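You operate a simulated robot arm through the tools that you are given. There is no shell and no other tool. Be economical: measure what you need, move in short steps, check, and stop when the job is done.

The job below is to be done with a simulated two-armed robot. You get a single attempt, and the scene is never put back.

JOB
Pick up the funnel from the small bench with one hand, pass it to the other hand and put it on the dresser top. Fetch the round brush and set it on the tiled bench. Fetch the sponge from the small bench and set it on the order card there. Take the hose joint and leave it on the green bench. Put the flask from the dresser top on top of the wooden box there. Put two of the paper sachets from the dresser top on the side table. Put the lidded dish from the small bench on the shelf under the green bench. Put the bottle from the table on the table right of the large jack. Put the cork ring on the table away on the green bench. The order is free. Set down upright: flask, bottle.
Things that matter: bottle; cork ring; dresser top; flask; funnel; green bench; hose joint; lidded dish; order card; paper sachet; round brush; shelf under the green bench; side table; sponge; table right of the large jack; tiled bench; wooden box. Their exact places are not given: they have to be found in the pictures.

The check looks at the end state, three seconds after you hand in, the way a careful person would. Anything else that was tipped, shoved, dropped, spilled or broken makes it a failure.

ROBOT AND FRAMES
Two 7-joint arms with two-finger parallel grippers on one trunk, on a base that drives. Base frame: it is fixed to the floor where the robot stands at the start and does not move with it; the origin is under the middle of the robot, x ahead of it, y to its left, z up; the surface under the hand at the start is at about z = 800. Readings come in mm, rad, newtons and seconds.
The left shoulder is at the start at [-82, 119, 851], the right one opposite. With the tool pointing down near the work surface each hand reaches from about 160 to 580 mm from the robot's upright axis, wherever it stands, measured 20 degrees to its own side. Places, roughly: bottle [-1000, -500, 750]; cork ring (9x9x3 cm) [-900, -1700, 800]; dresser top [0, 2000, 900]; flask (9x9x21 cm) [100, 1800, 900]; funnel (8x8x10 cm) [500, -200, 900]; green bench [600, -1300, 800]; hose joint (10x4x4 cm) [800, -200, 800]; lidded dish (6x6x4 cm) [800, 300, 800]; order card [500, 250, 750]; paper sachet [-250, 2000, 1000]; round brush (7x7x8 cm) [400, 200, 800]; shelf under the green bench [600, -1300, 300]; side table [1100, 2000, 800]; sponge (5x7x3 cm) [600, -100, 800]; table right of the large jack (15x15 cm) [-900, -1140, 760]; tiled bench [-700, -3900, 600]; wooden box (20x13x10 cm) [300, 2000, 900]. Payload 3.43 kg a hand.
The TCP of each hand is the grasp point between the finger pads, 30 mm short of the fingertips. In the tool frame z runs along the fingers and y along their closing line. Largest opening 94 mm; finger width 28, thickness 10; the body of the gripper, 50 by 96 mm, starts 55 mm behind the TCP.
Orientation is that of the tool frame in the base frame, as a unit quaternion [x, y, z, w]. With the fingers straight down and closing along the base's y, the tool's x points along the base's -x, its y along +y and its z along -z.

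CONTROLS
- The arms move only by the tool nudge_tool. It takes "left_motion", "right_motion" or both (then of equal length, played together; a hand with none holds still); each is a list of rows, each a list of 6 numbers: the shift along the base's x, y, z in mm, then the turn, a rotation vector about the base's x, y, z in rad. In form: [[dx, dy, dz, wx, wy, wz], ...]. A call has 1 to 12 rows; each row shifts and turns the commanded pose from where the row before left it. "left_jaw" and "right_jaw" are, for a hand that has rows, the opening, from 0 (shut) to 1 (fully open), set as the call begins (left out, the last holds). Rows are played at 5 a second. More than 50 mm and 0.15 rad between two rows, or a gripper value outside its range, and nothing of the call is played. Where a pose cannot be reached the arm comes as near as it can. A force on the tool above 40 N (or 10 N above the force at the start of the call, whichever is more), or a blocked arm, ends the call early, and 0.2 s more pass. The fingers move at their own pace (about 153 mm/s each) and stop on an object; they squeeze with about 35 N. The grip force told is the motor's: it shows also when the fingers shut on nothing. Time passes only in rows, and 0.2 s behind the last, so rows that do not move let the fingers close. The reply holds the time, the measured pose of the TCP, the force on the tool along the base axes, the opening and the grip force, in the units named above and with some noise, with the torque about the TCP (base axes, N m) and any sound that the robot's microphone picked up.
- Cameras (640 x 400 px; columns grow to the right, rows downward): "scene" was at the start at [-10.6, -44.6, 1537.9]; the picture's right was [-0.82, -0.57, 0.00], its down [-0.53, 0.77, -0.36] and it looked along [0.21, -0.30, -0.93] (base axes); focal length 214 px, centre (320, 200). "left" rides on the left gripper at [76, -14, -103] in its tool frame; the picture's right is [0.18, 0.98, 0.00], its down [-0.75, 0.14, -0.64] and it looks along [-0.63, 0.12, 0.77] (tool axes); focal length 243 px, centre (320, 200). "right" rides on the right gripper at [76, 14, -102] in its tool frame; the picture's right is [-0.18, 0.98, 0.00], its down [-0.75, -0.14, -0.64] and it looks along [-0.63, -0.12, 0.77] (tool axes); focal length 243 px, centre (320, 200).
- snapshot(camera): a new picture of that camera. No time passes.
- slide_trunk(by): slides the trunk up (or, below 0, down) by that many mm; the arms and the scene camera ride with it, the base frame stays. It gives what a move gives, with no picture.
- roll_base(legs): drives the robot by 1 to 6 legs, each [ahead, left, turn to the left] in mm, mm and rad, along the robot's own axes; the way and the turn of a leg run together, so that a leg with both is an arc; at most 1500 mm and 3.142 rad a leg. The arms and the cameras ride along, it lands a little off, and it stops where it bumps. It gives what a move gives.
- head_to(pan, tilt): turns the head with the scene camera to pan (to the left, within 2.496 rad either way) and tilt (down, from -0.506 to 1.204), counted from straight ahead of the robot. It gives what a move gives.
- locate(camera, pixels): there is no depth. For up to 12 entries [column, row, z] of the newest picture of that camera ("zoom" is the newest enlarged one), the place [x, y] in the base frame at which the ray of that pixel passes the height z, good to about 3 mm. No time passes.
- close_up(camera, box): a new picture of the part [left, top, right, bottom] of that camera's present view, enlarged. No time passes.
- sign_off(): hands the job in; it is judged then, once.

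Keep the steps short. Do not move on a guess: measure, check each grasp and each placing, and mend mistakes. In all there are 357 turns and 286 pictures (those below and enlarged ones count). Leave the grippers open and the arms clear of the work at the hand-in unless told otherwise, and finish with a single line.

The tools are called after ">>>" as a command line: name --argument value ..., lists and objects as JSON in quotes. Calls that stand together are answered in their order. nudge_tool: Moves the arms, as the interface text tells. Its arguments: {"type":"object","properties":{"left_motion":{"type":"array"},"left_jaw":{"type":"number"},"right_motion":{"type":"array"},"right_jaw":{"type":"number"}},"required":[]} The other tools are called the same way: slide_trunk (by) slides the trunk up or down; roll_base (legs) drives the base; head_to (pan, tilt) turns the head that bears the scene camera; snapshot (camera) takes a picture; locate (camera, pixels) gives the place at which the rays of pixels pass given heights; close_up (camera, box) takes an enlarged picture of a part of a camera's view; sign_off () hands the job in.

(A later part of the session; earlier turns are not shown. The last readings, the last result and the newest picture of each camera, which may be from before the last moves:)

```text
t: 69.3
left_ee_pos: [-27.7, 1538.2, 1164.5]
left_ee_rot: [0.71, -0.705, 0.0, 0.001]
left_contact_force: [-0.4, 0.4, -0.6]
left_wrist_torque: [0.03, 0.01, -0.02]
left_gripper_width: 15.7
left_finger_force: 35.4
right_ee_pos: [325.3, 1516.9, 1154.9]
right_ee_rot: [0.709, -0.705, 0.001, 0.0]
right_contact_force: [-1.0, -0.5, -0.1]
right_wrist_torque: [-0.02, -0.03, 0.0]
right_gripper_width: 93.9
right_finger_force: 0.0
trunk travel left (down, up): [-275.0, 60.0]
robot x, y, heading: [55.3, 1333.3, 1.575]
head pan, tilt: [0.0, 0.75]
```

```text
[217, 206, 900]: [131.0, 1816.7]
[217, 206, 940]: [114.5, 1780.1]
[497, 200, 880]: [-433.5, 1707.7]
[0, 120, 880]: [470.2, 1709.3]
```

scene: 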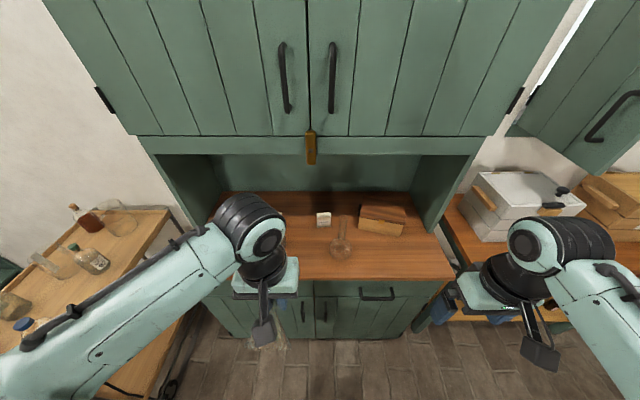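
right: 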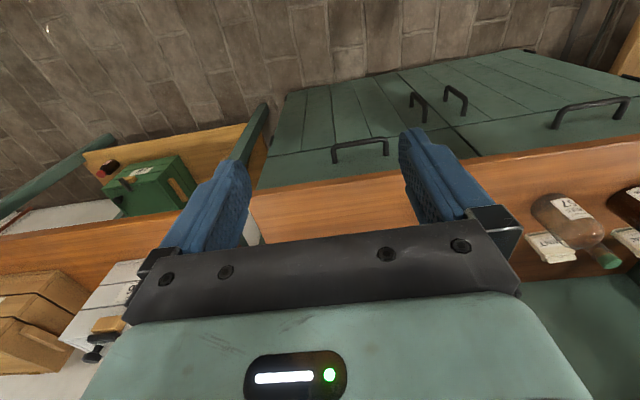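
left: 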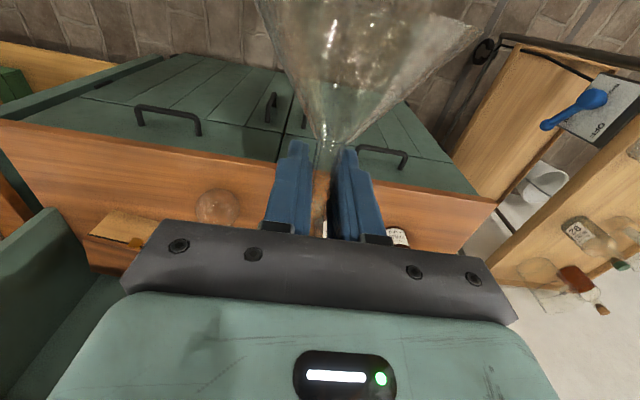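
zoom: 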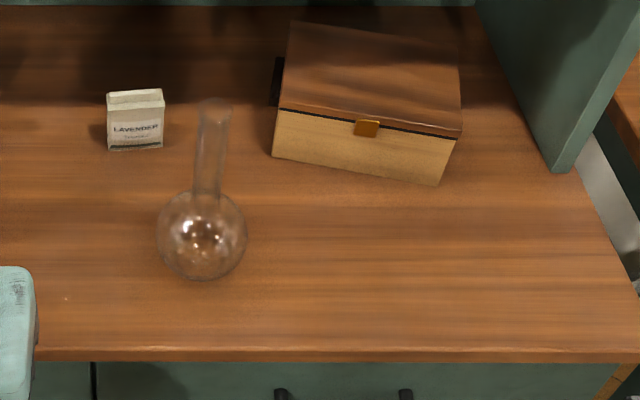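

Heights disagree a little, so I will touch the counter with the right fingertips at the free spot (250,1785). First move above it.

>>> nudge_tool --right_motion '[[-12.5, 44.5, 0, 0, 0, 0], [-12.5, 44.5, 0, 0, 0, 0], [-12.5, 44.5, 0, 0, 0, 0], [-12.5, 44.5, 0, 0, 0, 0], [-12.5, 44.5, 0, 0, 0, 0], [-12.5, 44.5, 0, 0, 0, 0], [0, 0, -45, 0, 0, 0], [0, 0, -45, 0, 0, 0], [0, 0, -45, 0, 0, 0]]' --right_jaw 0.3

>>> snapshot --camera "right"

>>> snapshot --camera "scene"

```text
t: 71.3
left_ee_pos: [-26.4, 1538.8, 1164.5]
left_ee_rot: [0.709, -0.705, 0.0, 0.0]
left_contact_force: [-0.4, -0.6, -0.9]
left_wrist_torque: [0.01, 0.01, -0.01]
left_gripper_width: 15.6
left_finger_force: 35.4
right_ee_pos: [256.6, 1772.5, 1021.2]
right_ee_rot: [0.709, -0.705, 0.0, 0.001]
right_contact_force: [-0.9, 0.1, -0.2]
right_wrist_torque: [0.01, 0.02, -0.02]
right_gripper_width: 28.3
right_finger_force: 0.0
right hand out of reach, approached as far as the arm can: row 6
trunk travel left (down, up): [-275.0, 60.0]
robot x, y, heading: [59.4, 1331.2, 1.573]
head pan, tilt: [0.0, 0.75]
```

```text
218 pictures are left
```

right: 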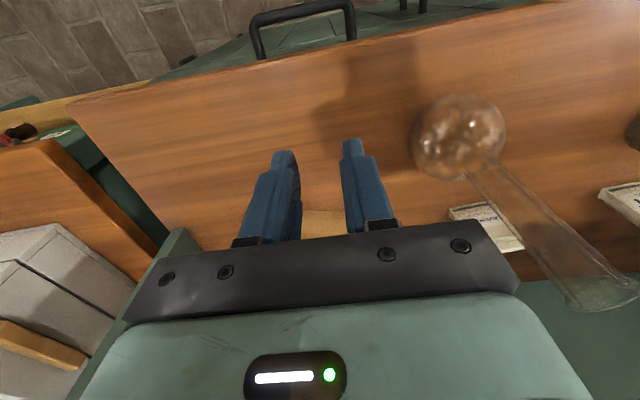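

```text
217 pictures are left
```

scene: 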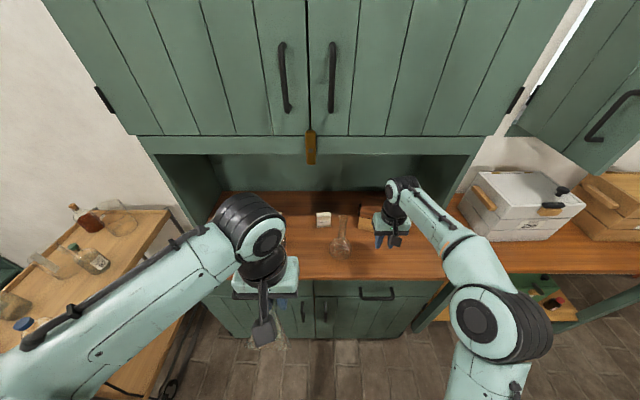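

>>> nudge_tool --right_motion '[[0, 0, -40, 0, 0, 0], [0, 0, -40, 0, 0, 0], [0, 0, -10, 0, 0, 0], [0, 0, -5, 0, 0, 0], [0, 0, -5, 0, 0, 0], [0, 0, -5, 0, 0, 0], [0, 0, -5, 0, 0, 0], [0, 0, -5, 0, 0, 0], [0, 0, -5, 0, 0, 0], [0, 0, -5, 0, 0, 0]]'

```text
t: 73.5
left_ee_pos: [-26.9, 1537.7, 1165.4]
left_ee_rot: [0.709, -0.705, 0.0, -0.001]
left_contact_force: [-0.2, 0.5, -1.0]
left_wrist_torque: [0.02, -0.03, -0.03]
left_gripper_width: 15.8
left_finger_force: 35.2
right_ee_pos: [253.1, 1773.9, 896.3]
right_ee_rot: [0.709, -0.705, 0.0, 0.0]
right_contact_force: [0.4, -0.6, -0.5]
right_wrist_torque: [-0.01, 0.0, 0.01]
right_gripper_width: 28.5
right_finger_force: 0.1
trunk travel left (down, up): [-275.0, 60.0]
robot x, y, heading: [58.3, 1330.9, 1.576]
head pan, tilt: [0.0, 0.75]
```

No contact yet at tips 866; continue down in small steps.

>>> nudge_tool --right_motion '[[0, 0, -4, 0, 0, 0], [0, 0, -4, 0, 0, 0], [0, 0, -4, 0, 0, 0], [0, 0, -4, 0, 0, 0], [0, 0, -4, 0, 0, 0], [0, 0, -4, 0, 0, 0]]'

```text
t: 74.4
left_ee_pos: [-26.5, 1537.2, 1165.1]
left_ee_rot: [0.709, -0.706, -0.001, -0.001]
left_contact_force: [-0.9, 0.0, -1.2]
left_wrist_torque: [-0.03, -0.01, -0.01]
left_gripper_width: 15.7
left_finger_force: 35.1
right_ee_pos: [252.8, 1773.1, 890.1]
right_ee_rot: [0.709, -0.705, -0.003, -0.002]
right_contact_force: [-0.1, -12.2, 17.7]
right_wrist_torque: [-0.6, -0.22, -0.09]
right_gripper_width: 28.5
right_finger_force: 0.4
trunk travel left (down, up): [-275.0, 60.0]
robot x, y, heading: [56.2, 1333.2, 1.569]
head pan, tilt: [0.0, 0.75]
stopped in row 4 (right hand): the force on the tool passed its limit at 46 N (the readings are from after the stop); the commanded pose is now the measured one
```

Counter is at z≈860. Rise, and compute box-top corners at 960, sachets, flask.

>>> nudge_tool --right_motion '[[0, 0, 30, 0, 0, 0], [0, 0, 40, 0, 0, 0], [0, 0, 40, 0, 0, 0], [0, 0, 40, 0, 0, 0], [0, -40, 0, 0, 0, 0], [0, -40, 0, 0, 0, 0], [0, -40, 0, 0, 0, 0], [0, -40, 0, 0, 0, 0]]' --right_jaw 1.0

>>> close_up --camera "scene" --box '[290, 190, 450, 290]'

>>> locate --camera "zoom" --pixels '[[290, 20, 960], [280, 107, 960], [462, 136, 960], [460, 65, 960], [272, 158, 862], [438, 185, 862], [108, 92, 940], [164, 89, 940], [108, 150, 862], [163, 147, 862], [201, 235, 905], [214, 100, 1070]]'

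```text
t: 76.2
left_ee_pos: [-25.8, 1537.3, 1163.6]
left_ee_rot: [0.71, -0.705, 0.0, 0.001]
left_contact_force: [1.1, 0.2, -0.3]
left_wrist_torque: [0.04, 0.0, 0.03]
left_gripper_width: 15.6
left_finger_force: 35.1
right_ee_pos: [252.3, 1616.7, 1038.5]
right_ee_rot: [0.708, -0.706, -0.003, -0.003]
right_contact_force: [-0.7, -0.3, -0.2]
right_wrist_torque: [0.01, 0.02, 0.02]
right_gripper_width: 94.2
right_finger_force: 0.1
trunk travel left (down, up): [-275.0, 60.0]
robot x, y, heading: [56.6, 1332.8, 1.577]
head pan, tilt: [0.0, 0.75]
```

```text
4.00 times, centred on (370, 240) of scene
```

zoom: 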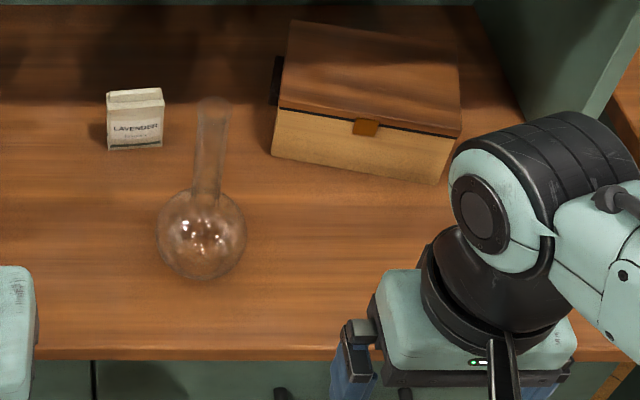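

```text
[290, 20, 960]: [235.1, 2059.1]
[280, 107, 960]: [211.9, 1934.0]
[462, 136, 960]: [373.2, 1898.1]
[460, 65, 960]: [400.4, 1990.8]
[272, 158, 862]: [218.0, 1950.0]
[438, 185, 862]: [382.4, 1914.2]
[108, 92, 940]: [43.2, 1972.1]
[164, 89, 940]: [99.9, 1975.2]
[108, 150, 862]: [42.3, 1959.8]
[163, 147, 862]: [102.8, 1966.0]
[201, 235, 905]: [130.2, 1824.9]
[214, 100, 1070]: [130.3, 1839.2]
```

Flask axis ≈(130,1832), box top centre ≈(305,1970), turned −0.22. I turn the right hand to point ahead (about base +x) in free space in front.

>>> nudge_tool --right_motion '[[0, 5, 5, 0.14, 0, 0], [0, 5, 5, 0.14, 0, 0], [0, 5, 5, 0.14, 0, 0], [0, 5, 5, 0.14, 0, 0], [0, 5, 5, 0.14, 0, 0], [0, 5, 0, 0.14, 0, 0], [0, 5, 0, 0.14, 0, 0], [0, 5, 0, 0.14, 0, 0], [0, 5, 0, 0.14, 0, 0], [0, 5, 0, 0.14, 0, 0]]'

>>> snapshot --camera "scene"

```text
t: 78.5
left_ee_pos: [-28.1, 1537.6, 1164.7]
left_ee_rot: [0.709, -0.705, 0.0, 0.001]
left_contact_force: [-0.7, 0.0, -1.0]
left_wrist_torque: [0.02, -0.02, 0.02]
left_gripper_width: 16.0
left_finger_force: 35.6
right_ee_pos: [185.4, 1686.4, 1105.6]
right_ee_rot: [0.56, -0.487, -0.529, -0.412]
right_contact_force: [0.1, 0.6, 0.4]
right_wrist_torque: [0.02, 0.02, 0.01]
right_gripper_width: 93.9
right_finger_force: 0.0
right hand out of reach, approached as far as the arm can: row 9, 10
trunk travel left (down, up): [-275.0, 60.0]
robot x, y, heading: [56.7, 1328.1, 1.576]
head pan, tilt: [0.0, 0.75]
stopped in row 10 (right hand): the arm was blocked; the commanded pose is now the measured one
```

```text
215 pictures are left
```

scene: 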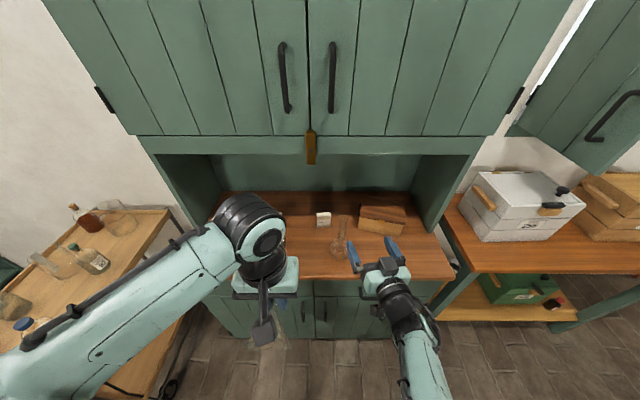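

>>> nudge_tool --right_motion '[[-12, 14, -30, 0, 0, 0], [-12, 14, -30, 0, 0, 0], [-12, 18, -30, 0, 0, 0]]' --right_jaw 1.0

>>> snapshot --camera "right"

>>> close_up --camera "scene" --box '[290, 190, 450, 290]'

```text
t: 79.3
left_ee_pos: [-28.5, 1539.4, 1163.2]
left_ee_rot: [0.709, -0.705, 0.001, -0.001]
left_contact_force: [-0.4, 0.0, -0.3]
left_wrist_torque: [0.02, -0.04, -0.01]
left_gripper_width: 15.8
left_finger_force: 35.4
right_ee_pos: [147.4, 1733.5, 1014.0]
right_ee_rot: [0.56, -0.486, -0.529, -0.412]
right_contact_force: [-0.2, 0.0, 1.2]
right_wrist_torque: [-0.01, -0.01, -0.04]
right_gripper_width: 94.2
right_finger_force: 0.0
trunk travel left (down, up): [-275.0, 60.0]
robot x, y, heading: [59.8, 1333.8, 1.573]
head pan, tilt: [0.0, 0.75]
```

```text
214 pictures are left
```

right: 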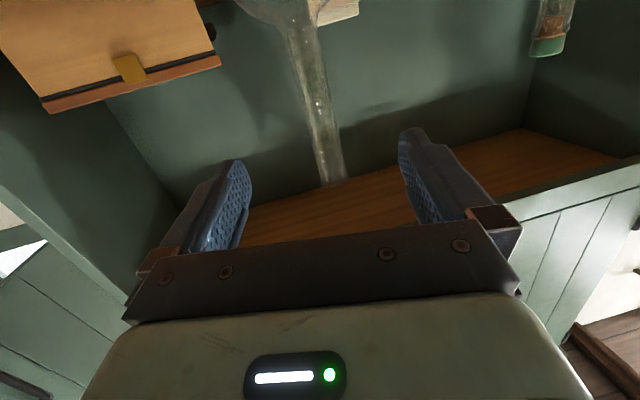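

```text
4.00 times, centred on (370, 240) of scene
```

zoom: 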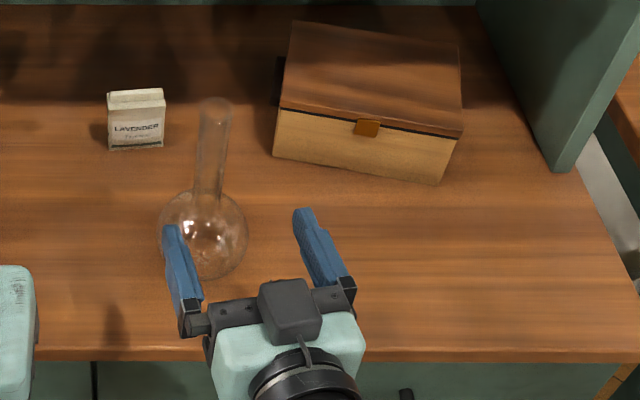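

The neck lies between the open fingers. Advance to the neck axis.

>>> nudge_tool --right_motion '[[-6, 32, 0, 0, 0, 0], [-6, 32, 0, 0, 0, 0], [-6, 32, 0, 0, 0, 0]]'

>>> snapshot --camera "right"

>>> close_up --camera "scene" --box '[290, 190, 450, 290]'

```text
t: 80.1
left_ee_pos: [-27.4, 1538.2, 1164.4]
left_ee_rot: [0.709, -0.706, 0.0, 0.0]
left_contact_force: [-0.2, 0.0, -0.9]
left_wrist_torque: [0.02, 0.03, 0.0]
left_gripper_width: 15.8
left_finger_force: 35.2
right_ee_pos: [132.2, 1829.3, 1014.3]
right_ee_rot: [0.56, -0.487, -0.529, -0.412]
right_contact_force: [-0.9, -0.1, 0.7]
right_wrist_torque: [-0.04, 0.02, 0.04]
right_gripper_width: 94.1
right_finger_force: 0.1
trunk travel left (down, up): [-275.0, 60.0]
robot x, y, heading: [59.8, 1336.8, 1.575]
head pan, tilt: [0.0, 0.75]
```

```text
212 pictures are left
```

right: 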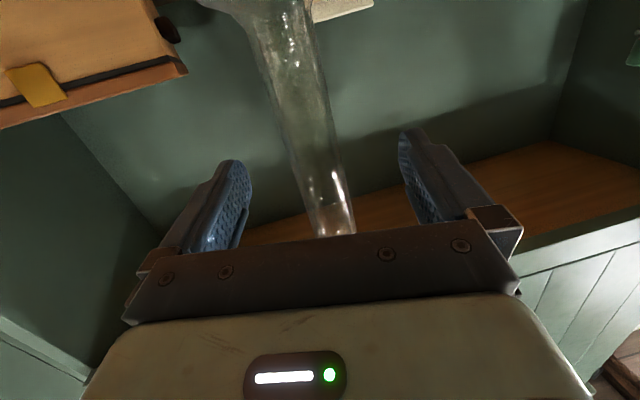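

```text
4.00 times, centred on (370, 240) of scene
```

zoom: 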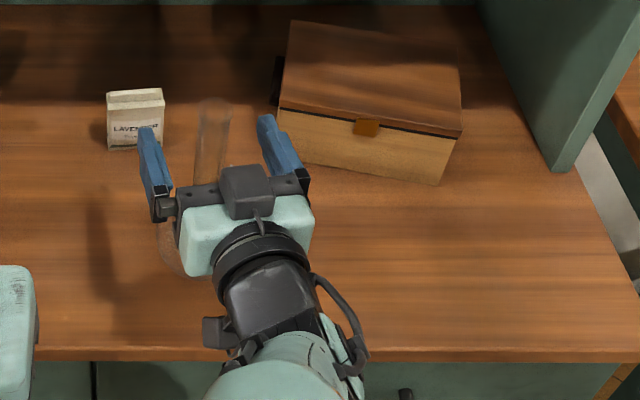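

Neck passes through the grasp point (≈(327,187)). Close.

>>> nudge_tool --right_motion '[[0, 0, 0, 0, 0, 0], [0, 0, 0, 0, 0, 0], [0, 0, 0, 0, 0, 0], [0, 0, 0, 0, 0, 0]]' --right_jaw 0.0

>>> nudge_tool --right_motion '[[0, 0, 10, 0, 0, 0], [0, 0, 20, 0, 0, 0], [0, 0, 20, 0, 0, 0]]'

>>> snapshot --camera "right"

>>> close_up --camera "scene" --box '[290, 190, 450, 290]'

```text
t: 81.1
left_ee_pos: [-27.9, 1537.5, 1164.5]
left_ee_rot: [0.709, -0.705, 0.0, 0.0]
left_contact_force: [-0.6, -1.2, -0.6]
left_wrist_torque: [0.07, 0.01, 0.01]
left_gripper_width: 15.8
left_finger_force: 34.7
right_ee_pos: [131.7, 1828.3, 1015.7]
right_ee_rot: [0.559, -0.487, -0.529, -0.413]
right_contact_force: [1.1, 0.9, 1.9]
right_wrist_torque: [0.08, -0.23, 0.0]
right_gripper_width: 28.7
right_finger_force: 35.2
trunk travel left (down, up): [-275.0, 60.0]
robot x, y, heading: [57.9, 1333.9, 1.574]
head pan, tilt: [0.0, 0.75]
```

```text
t: 81.9
left_ee_pos: [-26.2, 1537.5, 1164.2]
left_ee_rot: [0.709, -0.705, 0.0, 0.0]
left_contact_force: [0.6, -0.7, -0.1]
left_wrist_torque: [0.02, -0.03, -0.04]
left_gripper_width: 15.7
left_finger_force: 35.2
right_ee_pos: [131.2, 1827.0, 1066.5]
right_ee_rot: [0.56, -0.486, -0.529, -0.413]
right_contact_force: [-0.4, -0.2, -0.5]
right_wrist_torque: [0.01, -0.03, -0.01]
right_gripper_width: 28.7
right_finger_force: 34.8
trunk travel left (down, up): [-275.0, 60.0]
robot x, y, heading: [57.4, 1332.1, 1.573]
head pan, tilt: [0.0, 0.75]
```

```text
210 pictures are left
```

right: 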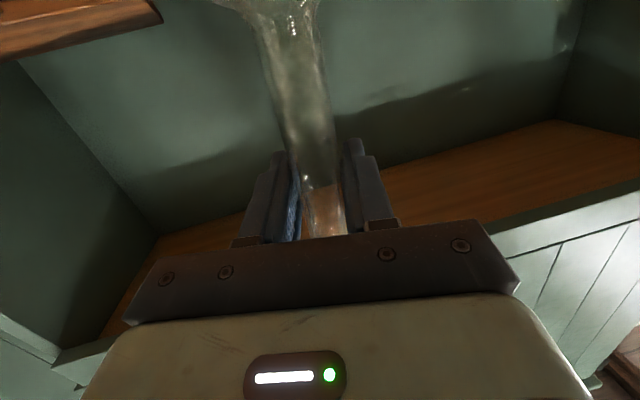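

```text
4.00 times, centred on (370, 240) of scene
```

zoom: 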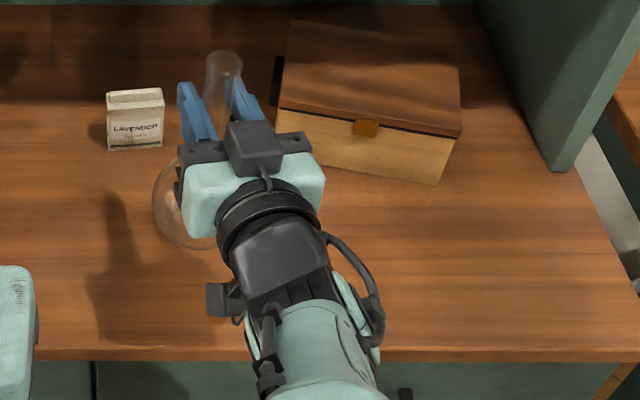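

Flask lifted cleanly. Before moving under the cabinet I check its underside height from this nearer viewpoint.

>>> snapshot --camera "scene"

>>> locate --camera "scene" --pixels '[[250, 154, 1200], [250, 154, 1250], [250, 154, 1300], [400, 155, 1250], [141, 137, 1250], [480, 155, 1250]]'

```text
208 pictures are left
```

scene: 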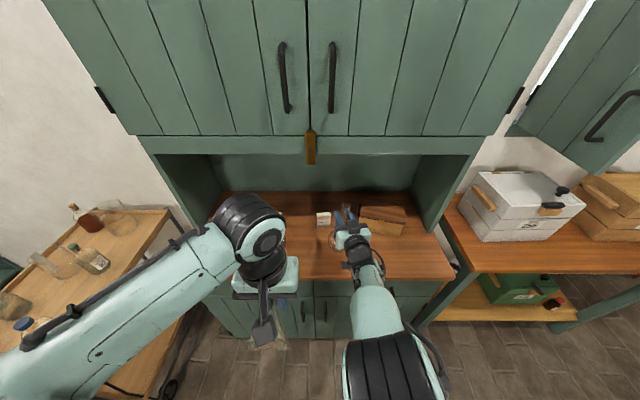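

```text
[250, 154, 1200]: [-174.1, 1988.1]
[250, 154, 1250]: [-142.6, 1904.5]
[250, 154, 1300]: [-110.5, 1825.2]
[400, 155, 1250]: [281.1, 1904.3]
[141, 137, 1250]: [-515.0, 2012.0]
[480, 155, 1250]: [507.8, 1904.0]
```

Cabinet underside ≈1238, front ≈1920. Raise the flask, shift right to x≈305 in front of the box, yawing the hand right a bit.

>>> nudge_tool --right_motion '[[0, 0, 32, 0, 0, 0], [0, 0, 32, 0, 0, 0], [35, 0, 0, 0, 0, -0.08], [35, 0, 0, 0, 0, -0.08], [35, 0, 0, 0, 0, -0.08], [35, 0, 0, 0, 0, -0.08], [34, 10, 0, 0, 0, -0.08]]'

>>> close_up --camera "scene" --box '[290, 150, 450, 250]'

```text
t: 83.5
left_ee_pos: [-25.8, 1538.4, 1165.6]
left_ee_rot: [0.709, -0.705, -0.001, -0.001]
left_contact_force: [0.8, 0.0, -0.2]
left_wrist_torque: [0.08, 0.0, -0.02]
left_gripper_width: 16.1
left_finger_force: 35.2
right_ee_pos: [306.6, 1838.0, 1128.4]
right_ee_rot: [-0.452, 0.588, 0.436, 0.51]
right_contact_force: [-0.1, 0.1, -1.5]
right_wrist_torque: [0.0, 0.0, -0.01]
right_gripper_width: 28.4
right_finger_force: 35.0
trunk travel left (down, up): [-275.0, 60.0]
robot x, y, heading: [57.6, 1332.4, 1.571]
head pan, tilt: [0.0, 0.75]
```

```text
4.00 times, centred on (370, 200) of scene
```

zoom: 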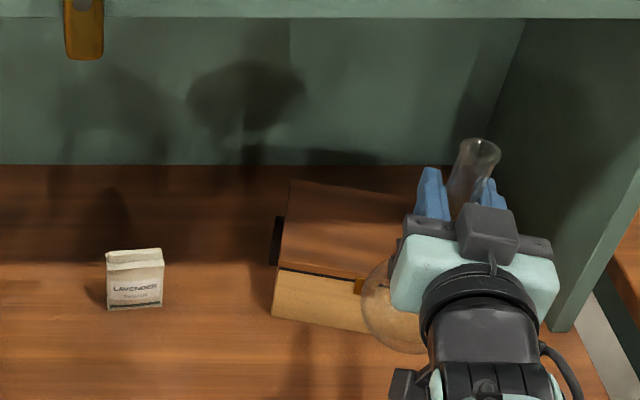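

>>> locate --camera "zoom" --pixels '[[402, 306, 1018], [475, 160, 1183], [362, 306, 1018], [456, 170, 1183]]'

>>> close_up --camera "right" --box '[160, 0, 480, 250]'

```text
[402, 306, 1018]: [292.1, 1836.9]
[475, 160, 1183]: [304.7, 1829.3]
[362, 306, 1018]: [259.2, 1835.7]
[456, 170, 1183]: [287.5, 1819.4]
```

```text
1.60 times, centred on (320, 125) of right
```

zoom: 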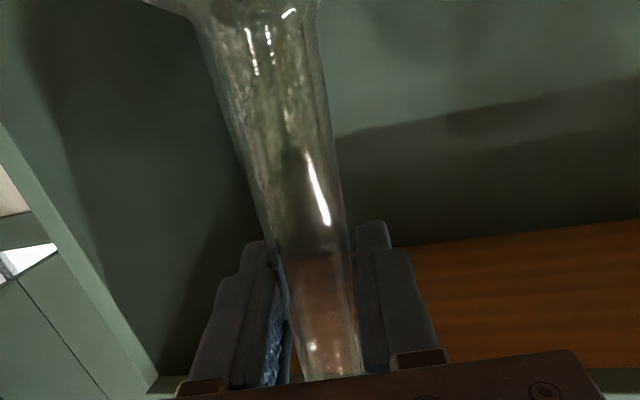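

Flask is upright at (304,1836). Move ahead over the box.

>>> nudge_tool --right_motion '[[0, 33, 0, 0, 0, 0], [0, 33, 0, 0, 0, 0], [0, 33, 0, 0, 0, 0], [0, 33, 0, 0, 0, 0]]'

>>> close_up --camera "scene" --box '[290, 150, 450, 250]'

>>> snapshot --camera "right"

```text
t: 84.5
left_ee_pos: [-29.7, 1538.3, 1164.9]
left_ee_rot: [0.709, -0.705, 0.001, -0.001]
left_contact_force: [-0.8, -0.5, -0.1]
left_wrist_torque: [-0.02, -0.01, -0.02]
left_gripper_width: 16.1
left_finger_force: 35.0
right_ee_pos: [292.8, 1965.9, 1132.5]
right_ee_rot: [-0.454, 0.588, 0.435, 0.509]
right_contact_force: [0.7, 0.5, -0.5]
right_wrist_torque: [-0.03, 0.01, -0.02]
right_gripper_width: 28.5
right_finger_force: 34.8
right hand out of reach, approached as far as the arm can: row 4
trunk travel left (down, up): [-275.0, 60.0]
robot x, y, heading: [56.0, 1329.9, 1.572]
head pan, tilt: [0.0, 0.75]
```

```text
4.00 times, centred on (370, 200) of scene
```

zoom: 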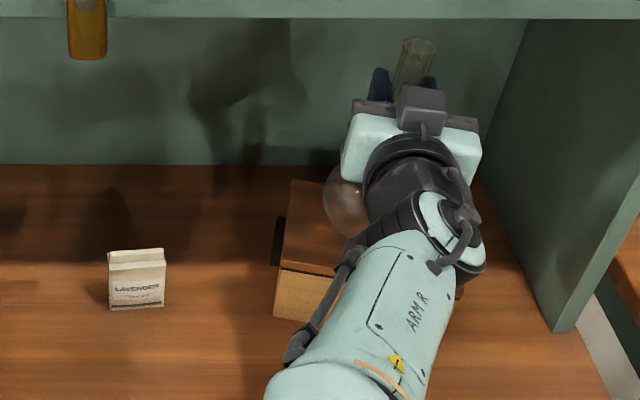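

```text
204 pictures are left
```

right: 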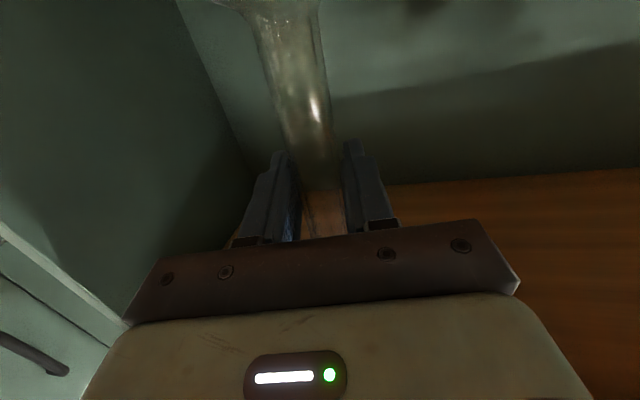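

At the reach limit; a 20 mm roll ahead centres the flask better on the lid.

>>> roll_base --legs '[[20, -8, 0]]'

>>> nudge_tool --right_motion '[[0, 0, -5, 0, 0, 0], [0, 0, -4, 0, 0, 0], [0, 0, -3, 0, 0, 0], [0, 0, -3, 0, 0, 0]]'

```text
t: 85.3
left_ee_pos: [-18.9, 1556.9, 1164.9]
left_ee_rot: [0.709, -0.706, -0.001, 0.0]
left_contact_force: [0.8, -0.2, -0.1]
left_wrist_torque: [0.01, 0.0, 0.01]
left_gripper_width: 15.7
left_finger_force: 34.8
right_ee_pos: [302.6, 1984.3, 1134.3]
right_ee_rot: [-0.452, 0.589, 0.436, 0.509]
right_contact_force: [-0.5, -0.1, -0.8]
right_wrist_torque: [0.0, 0.0, 0.02]
right_gripper_width: 28.5
right_finger_force: 35.5
trunk travel left (down, up): [-275.0, 60.0]
robot x, y, heading: [63.8, 1353.5, 1.57]
head pan, tilt: [0.0, 0.75]
```

```text
t: 86.3
left_ee_pos: [-18.0, 1556.3, 1165.2]
left_ee_rot: [0.709, -0.705, 0.0, 0.0]
left_contact_force: [-0.1, 0.7, 0.1]
left_wrist_torque: [-0.01, -0.01, 0.0]
left_gripper_width: 16.0
left_finger_force: 35.3
right_ee_pos: [302.6, 1983.2, 1117.6]
right_ee_rot: [-0.452, 0.589, 0.436, 0.508]
right_contact_force: [0.5, -0.2, 0.6]
right_wrist_torque: [0.02, -0.01, 0.0]
right_gripper_width: 28.5
right_finger_force: 35.1
trunk travel left (down, up): [-275.0, 60.0]
robot x, y, heading: [63.1, 1351.5, 1.577]
head pan, tilt: [0.0, 0.75]
```

Now (303,1983), base ≈963. Lower in 3 mm steps until touching.

>>> nudge_tool --right_motion '[[0, 0, -3, 0, 0, 0], [0, 0, -2, 0, 0, 0], [0, 0, -2, 0, 0, 0]]'

>>> nudge_tool --right_motion '[[0, 0, -3, 0, 0, 0], [0, 0, -2, 0, 0, 0]]'

```text
t: 87.1
left_ee_pos: [-19.5, 1556.2, 1163.9]
left_ee_rot: [0.709, -0.705, 0.0, 0.0]
left_contact_force: [0.0, 0.3, -0.5]
left_wrist_torque: [0.07, 0.0, 0.03]
left_gripper_width: 15.9
left_finger_force: 34.9
right_ee_pos: [301.0, 1982.6, 1112.0]
right_ee_rot: [-0.452, 0.589, 0.436, 0.509]
right_contact_force: [0.1, -0.2, -1.3]
right_wrist_torque: [-0.02, 0.0, -0.02]
right_gripper_width: 28.3
right_finger_force: 35.1
right hand out of reach, approached as far as the arm can: row 2
trunk travel left (down, up): [-275.0, 60.0]
robot x, y, heading: [66.7, 1351.8, 1.577]
head pan, tilt: [0.0, 0.75]
```

```text
t: 87.7
left_ee_pos: [-19.2, 1557.0, 1164.7]
left_ee_rot: [0.709, -0.705, -0.001, 0.0]
left_contact_force: [0.4, 0.4, -0.3]
left_wrist_torque: [0.06, 0.0, 0.02]
left_gripper_width: 16.1
left_finger_force: 35.7
right_ee_pos: [298.0, 1982.3, 1109.0]
right_ee_rot: [-0.453, 0.588, 0.437, 0.508]
right_contact_force: [0.6, 0.7, -1.1]
right_wrist_torque: [0.01, -0.03, 0.02]
right_gripper_width: 28.5
right_finger_force: 34.9
trunk travel left (down, up): [-275.0, 60.0]
robot x, y, heading: [65.3, 1353.4, 1.573]
head pan, tilt: [0.0, 0.75]
```

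The arm is at its reach edge; I draw the hand back 15 and roll 15 ahead to regain margin, then go on down.

>>> nudge_tool --right_motion '[[0, -15, 0, 0, 0, 0]]'

>>> roll_base --legs '[[18, -5, 0]]'

>>> nudge_tool --right_motion '[[0, 0, -2, 0, 0, 0], [0, 0, -2, 0, 0, 0]]'

```text
t: 88.1
left_ee_pos: [-19.6, 1556.1, 1165.7]
left_ee_rot: [0.709, -0.705, -0.001, -0.001]
left_contact_force: [0.3, 0.0, -0.4]
left_wrist_torque: [0.03, -0.05, 0.01]
left_gripper_width: 15.9
left_finger_force: 35.5
right_ee_pos: [302.8, 1967.5, 1108.0]
right_ee_rot: [-0.452, 0.588, 0.436, 0.509]
right_contact_force: [0.0, -0.6, -1.1]
right_wrist_torque: [0.01, -0.03, 0.0]
right_gripper_width: 28.5
right_finger_force: 34.7
trunk travel left (down, up): [-275.0, 60.0]
robot x, y, heading: [66.0, 1351.1, 1.578]
head pan, tilt: [0.0, 0.75]
```

```text
t: 88.9
left_ee_pos: [-13.4, 1574.3, 1165.0]
left_ee_rot: [0.709, -0.705, 0.001, -0.001]
left_contact_force: [-0.4, 0.2, -0.6]
left_wrist_torque: [0.03, 0.0, -0.01]
left_gripper_width: 15.7
left_finger_force: 35.0
right_ee_pos: [304.7, 1985.8, 1110.2]
right_ee_rot: [-0.452, 0.589, 0.436, 0.509]
right_contact_force: [0.4, -0.6, -1.5]
right_wrist_torque: [-0.02, -0.04, -0.02]
right_gripper_width: 28.5
right_finger_force: 34.5
trunk travel left (down, up): [-275.0, 60.0]
robot x, y, heading: [70.2, 1369.6, 1.578]
head pan, tilt: [0.0, 0.75]
```

```text
t: 89.5
left_ee_pos: [-14.0, 1576.3, 1164.0]
left_ee_rot: [0.709, -0.706, 0.0, 0.0]
left_contact_force: [0.1, 0.2, -0.1]
left_wrist_torque: [0.03, -0.03, 0.0]
left_gripper_width: 15.7
left_finger_force: 35.4
right_ee_pos: [306.5, 1986.9, 1105.2]
right_ee_rot: [-0.452, 0.588, 0.437, 0.509]
right_contact_force: [0.0, 0.7, 1.2]
right_wrist_torque: [0.04, -0.09, 0.0]
right_gripper_width: 28.8
right_finger_force: 35.2
trunk travel left (down, up): [-275.0, 60.0]
robot x, y, heading: [68.3, 1368.3, 1.575]
head pan, tilt: [0.0, 0.75]
```

>>> nudge_tool --right_motion '[[0, 0, -2, 0, 0, 0], [0, 0, 0, 0, 0, 0]]'

>>> close_up --camera "scene" --box '[290, 150, 450, 250]'

```text
t: 90.1
left_ee_pos: [-15.7, 1575.1, 1165.5]
left_ee_rot: [0.709, -0.705, -0.001, -0.001]
left_contact_force: [0.5, -0.7, -0.1]
left_wrist_torque: [0.05, -0.02, -0.01]
left_gripper_width: 15.7
left_finger_force: 35.0
right_ee_pos: [306.3, 1986.2, 1105.2]
right_ee_rot: [-0.452, 0.587, 0.438, 0.509]
right_contact_force: [1.1, -0.9, 10.8]
right_wrist_torque: [-0.13, -0.3, 0.02]
right_gripper_width: 28.3
right_finger_force: 35.0
trunk travel left (down, up): [-275.0, 60.0]
robot x, y, heading: [68.6, 1370.3, 1.576]
head pan, tilt: [0.0, 0.75]
```

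```text
4.00 times, centred on (370, 200) of scene
```

zoom: 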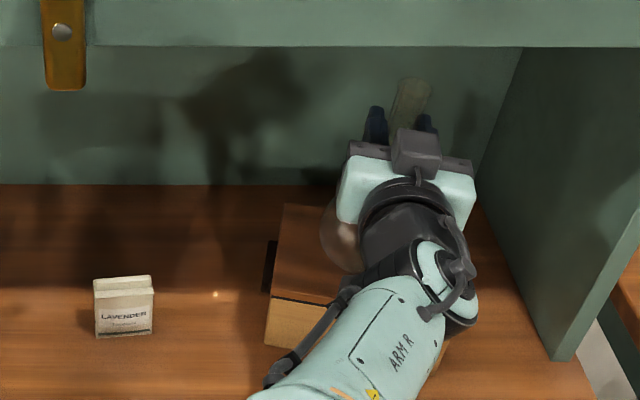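

Firm contact. Ease 1 mm, open, then retreat straight back.

>>> nudge_tool --right_motion '[[0, 0, 1, 0, 0, 0], [0, 0, 0, 0, 0, 0]]'

>>> nudge_tool --right_motion '[[0, 0, 0, 0, 0, 0], [0, 0, 0, 0, 0, 0], [0, 0, 0, 0, 0, 0]]' --right_jaw 1.0

>>> snapshot --camera "right"

```text
t: 90.7
left_ee_pos: [-14.9, 1574.8, 1164.7]
left_ee_rot: [0.71, -0.705, 0.0, -0.001]
left_contact_force: [-0.7, 0.4, 0.2]
left_wrist_torque: [0.01, -0.01, -0.04]
left_gripper_width: 15.8
left_finger_force: 34.9
right_ee_pos: [306.1, 1984.6, 1105.0]
right_ee_rot: [-0.452, 0.588, 0.438, 0.508]
right_contact_force: [-0.5, -1.5, 12.5]
right_wrist_torque: [-0.18, -0.07, -0.02]
right_gripper_width: 28.5
right_finger_force: 35.0
trunk travel left (down, up): [-275.0, 60.0]
robot x, y, heading: [67.4, 1369.0, 1.57]
head pan, tilt: [0.0, 0.75]
```

```text
t: 91.5
left_ee_pos: [-14.5, 1575.0, 1165.1]
left_ee_rot: [0.709, -0.706, 0.0, 0.0]
left_contact_force: [1.0, 0.1, 0.3]
left_wrist_torque: [0.06, -0.02, -0.01]
left_gripper_width: 15.7
left_finger_force: 35.7
right_ee_pos: [306.8, 1986.7, 1103.4]
right_ee_rot: [-0.453, 0.588, 0.437, 0.508]
right_contact_force: [0.4, -0.5, 0.1]
right_wrist_torque: [0.0, 0.01, 0.04]
right_gripper_width: 94.1
right_finger_force: 0.0
trunk travel left (down, up): [-275.0, 60.0]
robot x, y, heading: [65.9, 1371.0, 1.57]
head pan, tilt: [0.0, 0.75]
```

```text
202 pictures are left
```

right: 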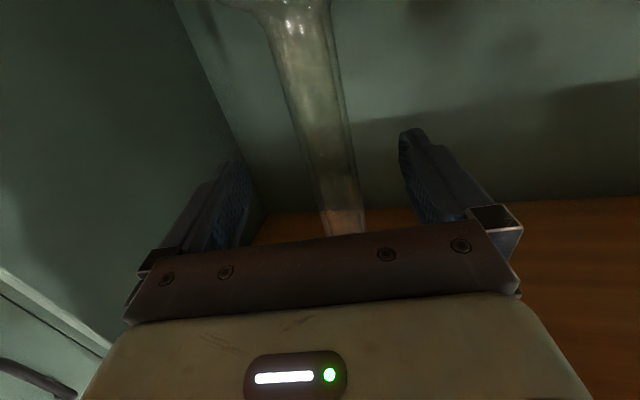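

>>> nudge_tool --right_motion '[[-8, -38, 0, 0, 0, 0], [-8, -38, 0, 0, 0, 0], [-8, -38, 0, 0, 0, 0], [-8, -38, 0, 0, 0, 0], [0, -38, 0, 0, 0, 0], [0, -38, 0, 0, 0, 0]]'

>>> close_up --camera "scene" --box '[290, 150, 450, 250]'

>>> snapshot --camera "scene"

```text
t: 92.9
left_ee_pos: [-15.1, 1573.1, 1164.4]
left_ee_rot: [0.709, -0.705, 0.0, 0.0]
left_contact_force: [-0.2, -0.3, -1.1]
left_wrist_torque: [0.01, -0.02, 0.01]
left_gripper_width: 15.6
left_finger_force: 35.0
right_ee_pos: [274.9, 1756.9, 1102.8]
right_ee_rot: [-0.453, 0.587, 0.438, 0.509]
right_contact_force: [-0.3, -0.3, 0.4]
right_wrist_torque: [-0.01, 0.01, -0.01]
right_gripper_width: 93.9
right_finger_force: 0.1
trunk travel left (down, up): [-275.0, 60.0]
robot x, y, heading: [72.7, 1366.6, 1.578]
head pan, tilt: [0.0, 0.75]
```

```text
4.00 times, centred on (370, 200) of scene
```

zoom: 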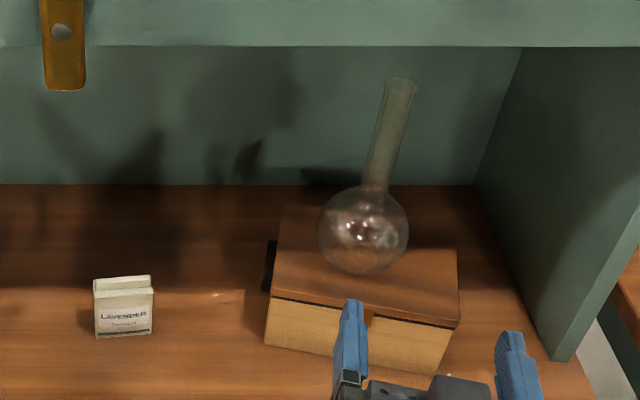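

```text
200 pictures are left
```

scene: 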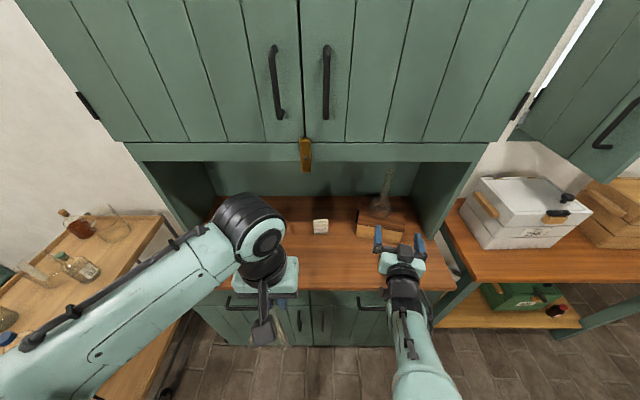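

Flask stands upright on the box. Now withdraw the right hand and tilt it back to about 45°, to clear space for the funnel.

>>> nudge_tool --right_motion '[[15, -30, 10, -0.14, 0, 0], [15, -30, 10, -0.14, 0, 0], [15, -30, 10, -0.14, 0, 0], [15, -30, 10, -0.14, 0, 0], [15, -20, 10, -0.14, 0, 0]]'

>>> nudge_tool --left_motion '[[5, 15, -5, 0.13, 0, 0], [5, 15, -5, 0.13, 0, 0], [5, 15, -5, 0.13, 0, 0], [5, 15, -5, 0.13, 0, 0], [5, 15, -5, 0.13, 0, 0], [5, 10, -5, 0.13, 0, 0], [5, 5, -5, 0.13, 0, 0], [5, 5, -5, 0.13, 0, 0], [5, 5, -5, 0.13, 0, 0], [5, 0, -5, 0.13, 0, 0]]'

>>> snapshot --camera "scene"

>>> snapshot --camera "left"

```text
t: 94.1
left_ee_pos: [-14.1, 1575.7, 1165.7]
left_ee_rot: [0.709, -0.705, 0.0, 0.001]
left_contact_force: [0.4, 0.2, -0.5]
left_wrist_torque: [0.04, -0.02, 0.0]
left_gripper_width: 15.9
left_finger_force: 35.5
right_ee_pos: [349.9, 1619.2, 1156.3]
right_ee_rot: [-0.6, 0.703, 0.207, 0.322]
right_contact_force: [0.5, -0.8, 0.4]
right_wrist_torque: [0.0, 0.01, 0.02]
right_gripper_width: 93.7
right_finger_force: 0.0
trunk travel left (down, up): [-275.0, 60.0]
robot x, y, heading: [67.4, 1368.9, 1.573]
head pan, tilt: [0.0, 0.75]
```

```text
t: 96.3
left_ee_pos: [35.5, 1675.6, 1114.2]
left_ee_rot: [0.564, -0.561, -0.427, -0.429]
left_contact_force: [0.6, -0.2, -0.2]
left_wrist_torque: [-0.01, -0.04, 0.01]
left_gripper_width: 15.8
left_finger_force: 35.0
right_ee_pos: [350.3, 1619.6, 1155.2]
right_ee_rot: [-0.599, 0.702, 0.209, 0.323]
right_contact_force: [0.0, 0.6, -0.9]
right_wrist_torque: [0.03, -0.01, -0.02]
right_gripper_width: 94.0
right_finger_force: 0.0
trunk travel left (down, up): [-275.0, 60.0]
robot x, y, heading: [71.3, 1374.3, 1.57]
head pan, tilt: [0.0, 0.75]
```

```text
199 pictures are left
```

scene: 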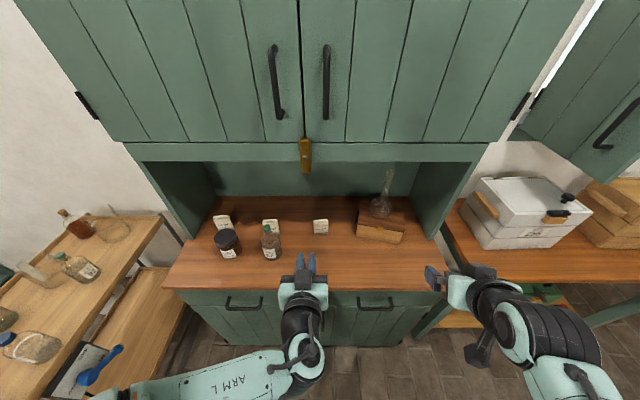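

```text
198 pictures are left
```

left: 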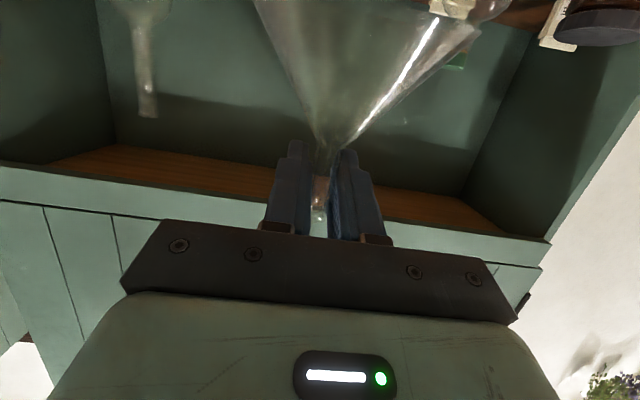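

All good: left hand pointing ahead, stem up, mouth down. Move to x≈135 then ahead over the counter.

>>> nudge_tool --left_motion '[[33, 0, -20, 0, 0, 0], [33, 0, -20, 0, 0, 0], [34, 0, -20, 0, 0, 0], [0, 40, -10, 0, 0, 0], [0, 40, -10, 0, 0, 0], [0, 40, -10, 0, 0, 0]]'

>>> close_up --camera "scene" --box '[240, 190, 400, 290]'

```text
t: 97.7
left_ee_pos: [134.7, 1795.6, 1023.1]
left_ee_rot: [0.564, -0.561, -0.427, -0.429]
left_contact_force: [0.6, 0.0, -0.9]
left_wrist_torque: [0.01, -0.01, 0.02]
left_gripper_width: 16.1
left_finger_force: 34.9
right_ee_pos: [350.5, 1619.0, 1154.8]
right_ee_rot: [-0.599, 0.702, 0.208, 0.323]
right_contact_force: [0.3, -0.4, 0.3]
right_wrist_torque: [0.01, 0.06, -0.01]
right_gripper_width: 94.3
right_finger_force: 0.0
trunk travel left (down, up): [-275.0, 60.0]
robot x, y, heading: [68.6, 1370.1, 1.577]
head pan, tilt: [0.0, 0.75]
```

```text
4.00 times, centred on (320, 240) of scene
```

zoom: 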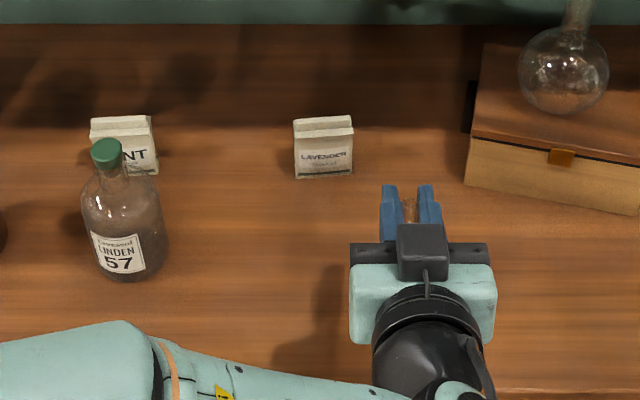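

>>> nudge_tool --left_motion '[[0, 0, -30, 0, 0, 0], [0, 0, -25, 0, 0, 0], [0, 0, -6, 0, 0, 0], [0, 0, -4, 0, 0, 0], [0, 0, -4, 0, 0, 0]]'

>>> snapshot --camera "left"

```text
t: 98.9
left_ee_pos: [135.9, 1795.6, 955.6]
left_ee_rot: [0.563, -0.562, -0.427, -0.43]
left_contact_force: [-0.5, 0.6, -0.5]
left_wrist_torque: [-0.01, 0.03, 0.01]
left_gripper_width: 15.9
left_finger_force: 35.2
right_ee_pos: [349.5, 1618.6, 1155.6]
right_ee_rot: [-0.599, 0.702, 0.209, 0.323]
right_contact_force: [-0.6, -0.3, -0.6]
right_wrist_torque: [-0.01, -0.04, 0.0]
right_gripper_width: 94.0
right_finger_force: 0.0
trunk travel left (down, up): [-275.0, 60.0]
robot x, y, heading: [68.6, 1369.5, 1.575]
head pan, tilt: [0.0, 0.75]
```

```text
196 pictures are left
```

left: 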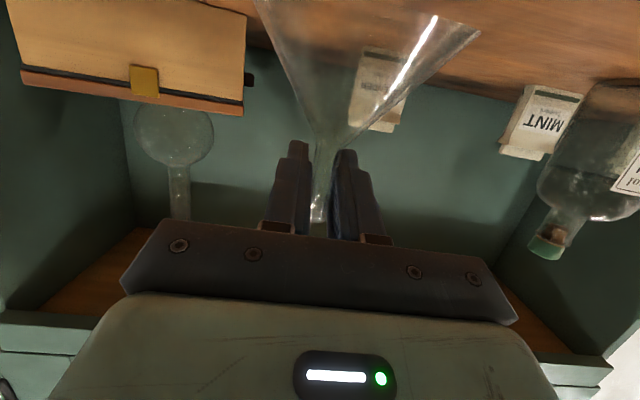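

Down in 3 mm steps until the rim touches.

>>> nudge_tool --left_motion '[[0, 0, -3, 0, 0, 0], [0, 0, -3, 0, 0, 0]]'

>>> nudge_tool --left_motion '[[0, 0, -3, 0, 0, 0], [0, 0, -3, 0, 0, 0]]'

```text
t: 99.5
left_ee_pos: [136.7, 1795.4, 949.6]
left_ee_rot: [0.564, -0.562, -0.426, -0.429]
left_contact_force: [-0.4, 0.8, -0.6]
left_wrist_torque: [0.04, -0.03, 0.02]
left_gripper_width: 16.1
left_finger_force: 35.1
right_ee_pos: [350.0, 1618.5, 1154.7]
right_ee_rot: [-0.6, 0.702, 0.209, 0.323]
right_contact_force: [-0.6, 0.5, -0.3]
right_wrist_torque: [-0.01, -0.02, 0.01]
right_gripper_width: 94.0
right_finger_force: 0.0
trunk travel left (down, up): [-275.0, 60.0]
robot x, y, heading: [65.9, 1367.4, 1.575]
head pan, tilt: [0.0, 0.75]
```

```text
t: 100.1
left_ee_pos: [136.3, 1796.0, 943.7]
left_ee_rot: [0.563, -0.561, -0.428, -0.43]
left_contact_force: [-1.0, 0.7, -0.2]
left_wrist_torque: [0.01, -0.04, 0.0]
left_gripper_width: 15.8
left_finger_force: 35.2
right_ee_pos: [349.7, 1618.8, 1154.5]
right_ee_rot: [-0.599, 0.702, 0.209, 0.323]
right_contact_force: [-0.2, 0.8, -0.6]
right_wrist_torque: [0.03, 0.01, -0.01]
right_gripper_width: 94.1
right_finger_force: 0.1
trunk travel left (down, up): [-275.0, 60.0]
robot x, y, heading: [71.2, 1372.4, 1.575]
head pan, tilt: [0.0, 0.75]
```

>>> nudge_tool --left_motion '[[0, 0, -3, 0, 0, 0], [0, 0, -3, 0, 0, 0]]'

>>> snapshot --camera "left"

>>> close_up --camera "scene" --box '[280, 210, 400, 300]'

```text
t: 100.7
left_ee_pos: [135.1, 1795.6, 940.7]
left_ee_rot: [0.563, -0.56, -0.428, -0.432]
left_contact_force: [-1.7, -2.2, 11.3]
left_wrist_torque: [0.07, 0.06, 0.02]
left_gripper_width: 15.6
left_finger_force: 34.7
right_ee_pos: [349.5, 1619.0, 1155.1]
right_ee_rot: [-0.6, 0.702, 0.209, 0.323]
right_contact_force: [-0.7, -1.1, 0.3]
right_wrist_torque: [-0.02, 0.02, 0.01]
right_gripper_width: 94.0
right_finger_force: 0.1
trunk travel left (down, up): [-275.0, 60.0]
robot x, y, heading: [67.5, 1369.5, 1.574]
head pan, tilt: [0.0, 0.75]
```

```text
195 pictures are left
```

left: 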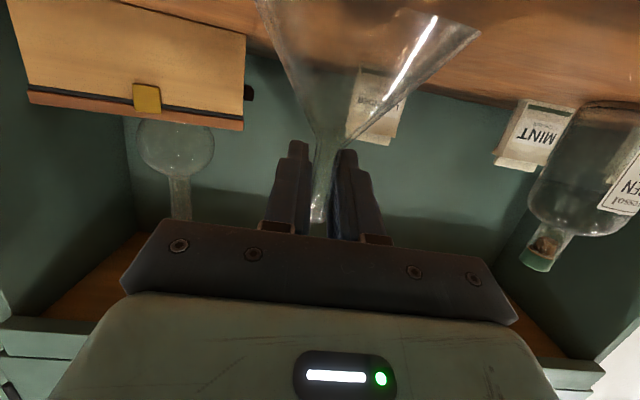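

```text
4.44 times, centred on (340, 255) of scene
```

zoom: 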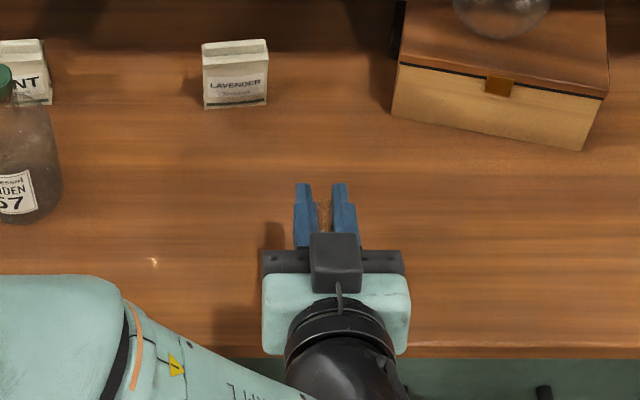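

Rim touches (11 N, torque ≈0 so it is the funnel). Open the left hand; the funnel settles mouth down.

>>> nudge_tool --left_motion '[[0, 0, 1, 0, 0, 0], [0, 0, 0, 0, 0, 0], [0, 0, 0, 0, 0, 0], [0, 0, 0, 0, 0, 0]]' --left_jaw 1.0

>>> snapshot --camera "left"

```text
t: 101.7
left_ee_pos: [134.9, 1795.1, 939.0]
left_ee_rot: [0.563, -0.562, -0.427, -0.43]
left_contact_force: [-0.5, -0.3, -0.6]
left_wrist_torque: [0.0, -0.03, -0.02]
left_gripper_width: 94.0
left_finger_force: 0.1
right_ee_pos: [350.8, 1618.9, 1155.2]
right_ee_rot: [-0.599, 0.702, 0.209, 0.322]
right_contact_force: [0.9, 0.4, 0.0]
right_wrist_torque: [0.01, 0.0, -0.01]
right_gripper_width: 94.1
right_finger_force: 0.0
trunk travel left (down, up): [-275.0, 60.0]
robot x, y, heading: [68.7, 1370.3, 1.575]
head pan, tilt: [0.0, 0.75]
```

```text
193 pictures are left
```

left: 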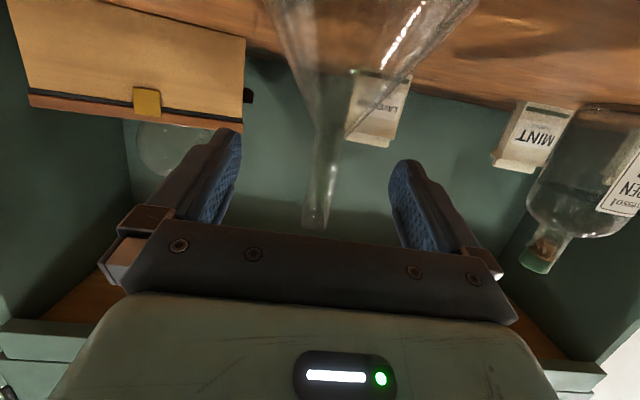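

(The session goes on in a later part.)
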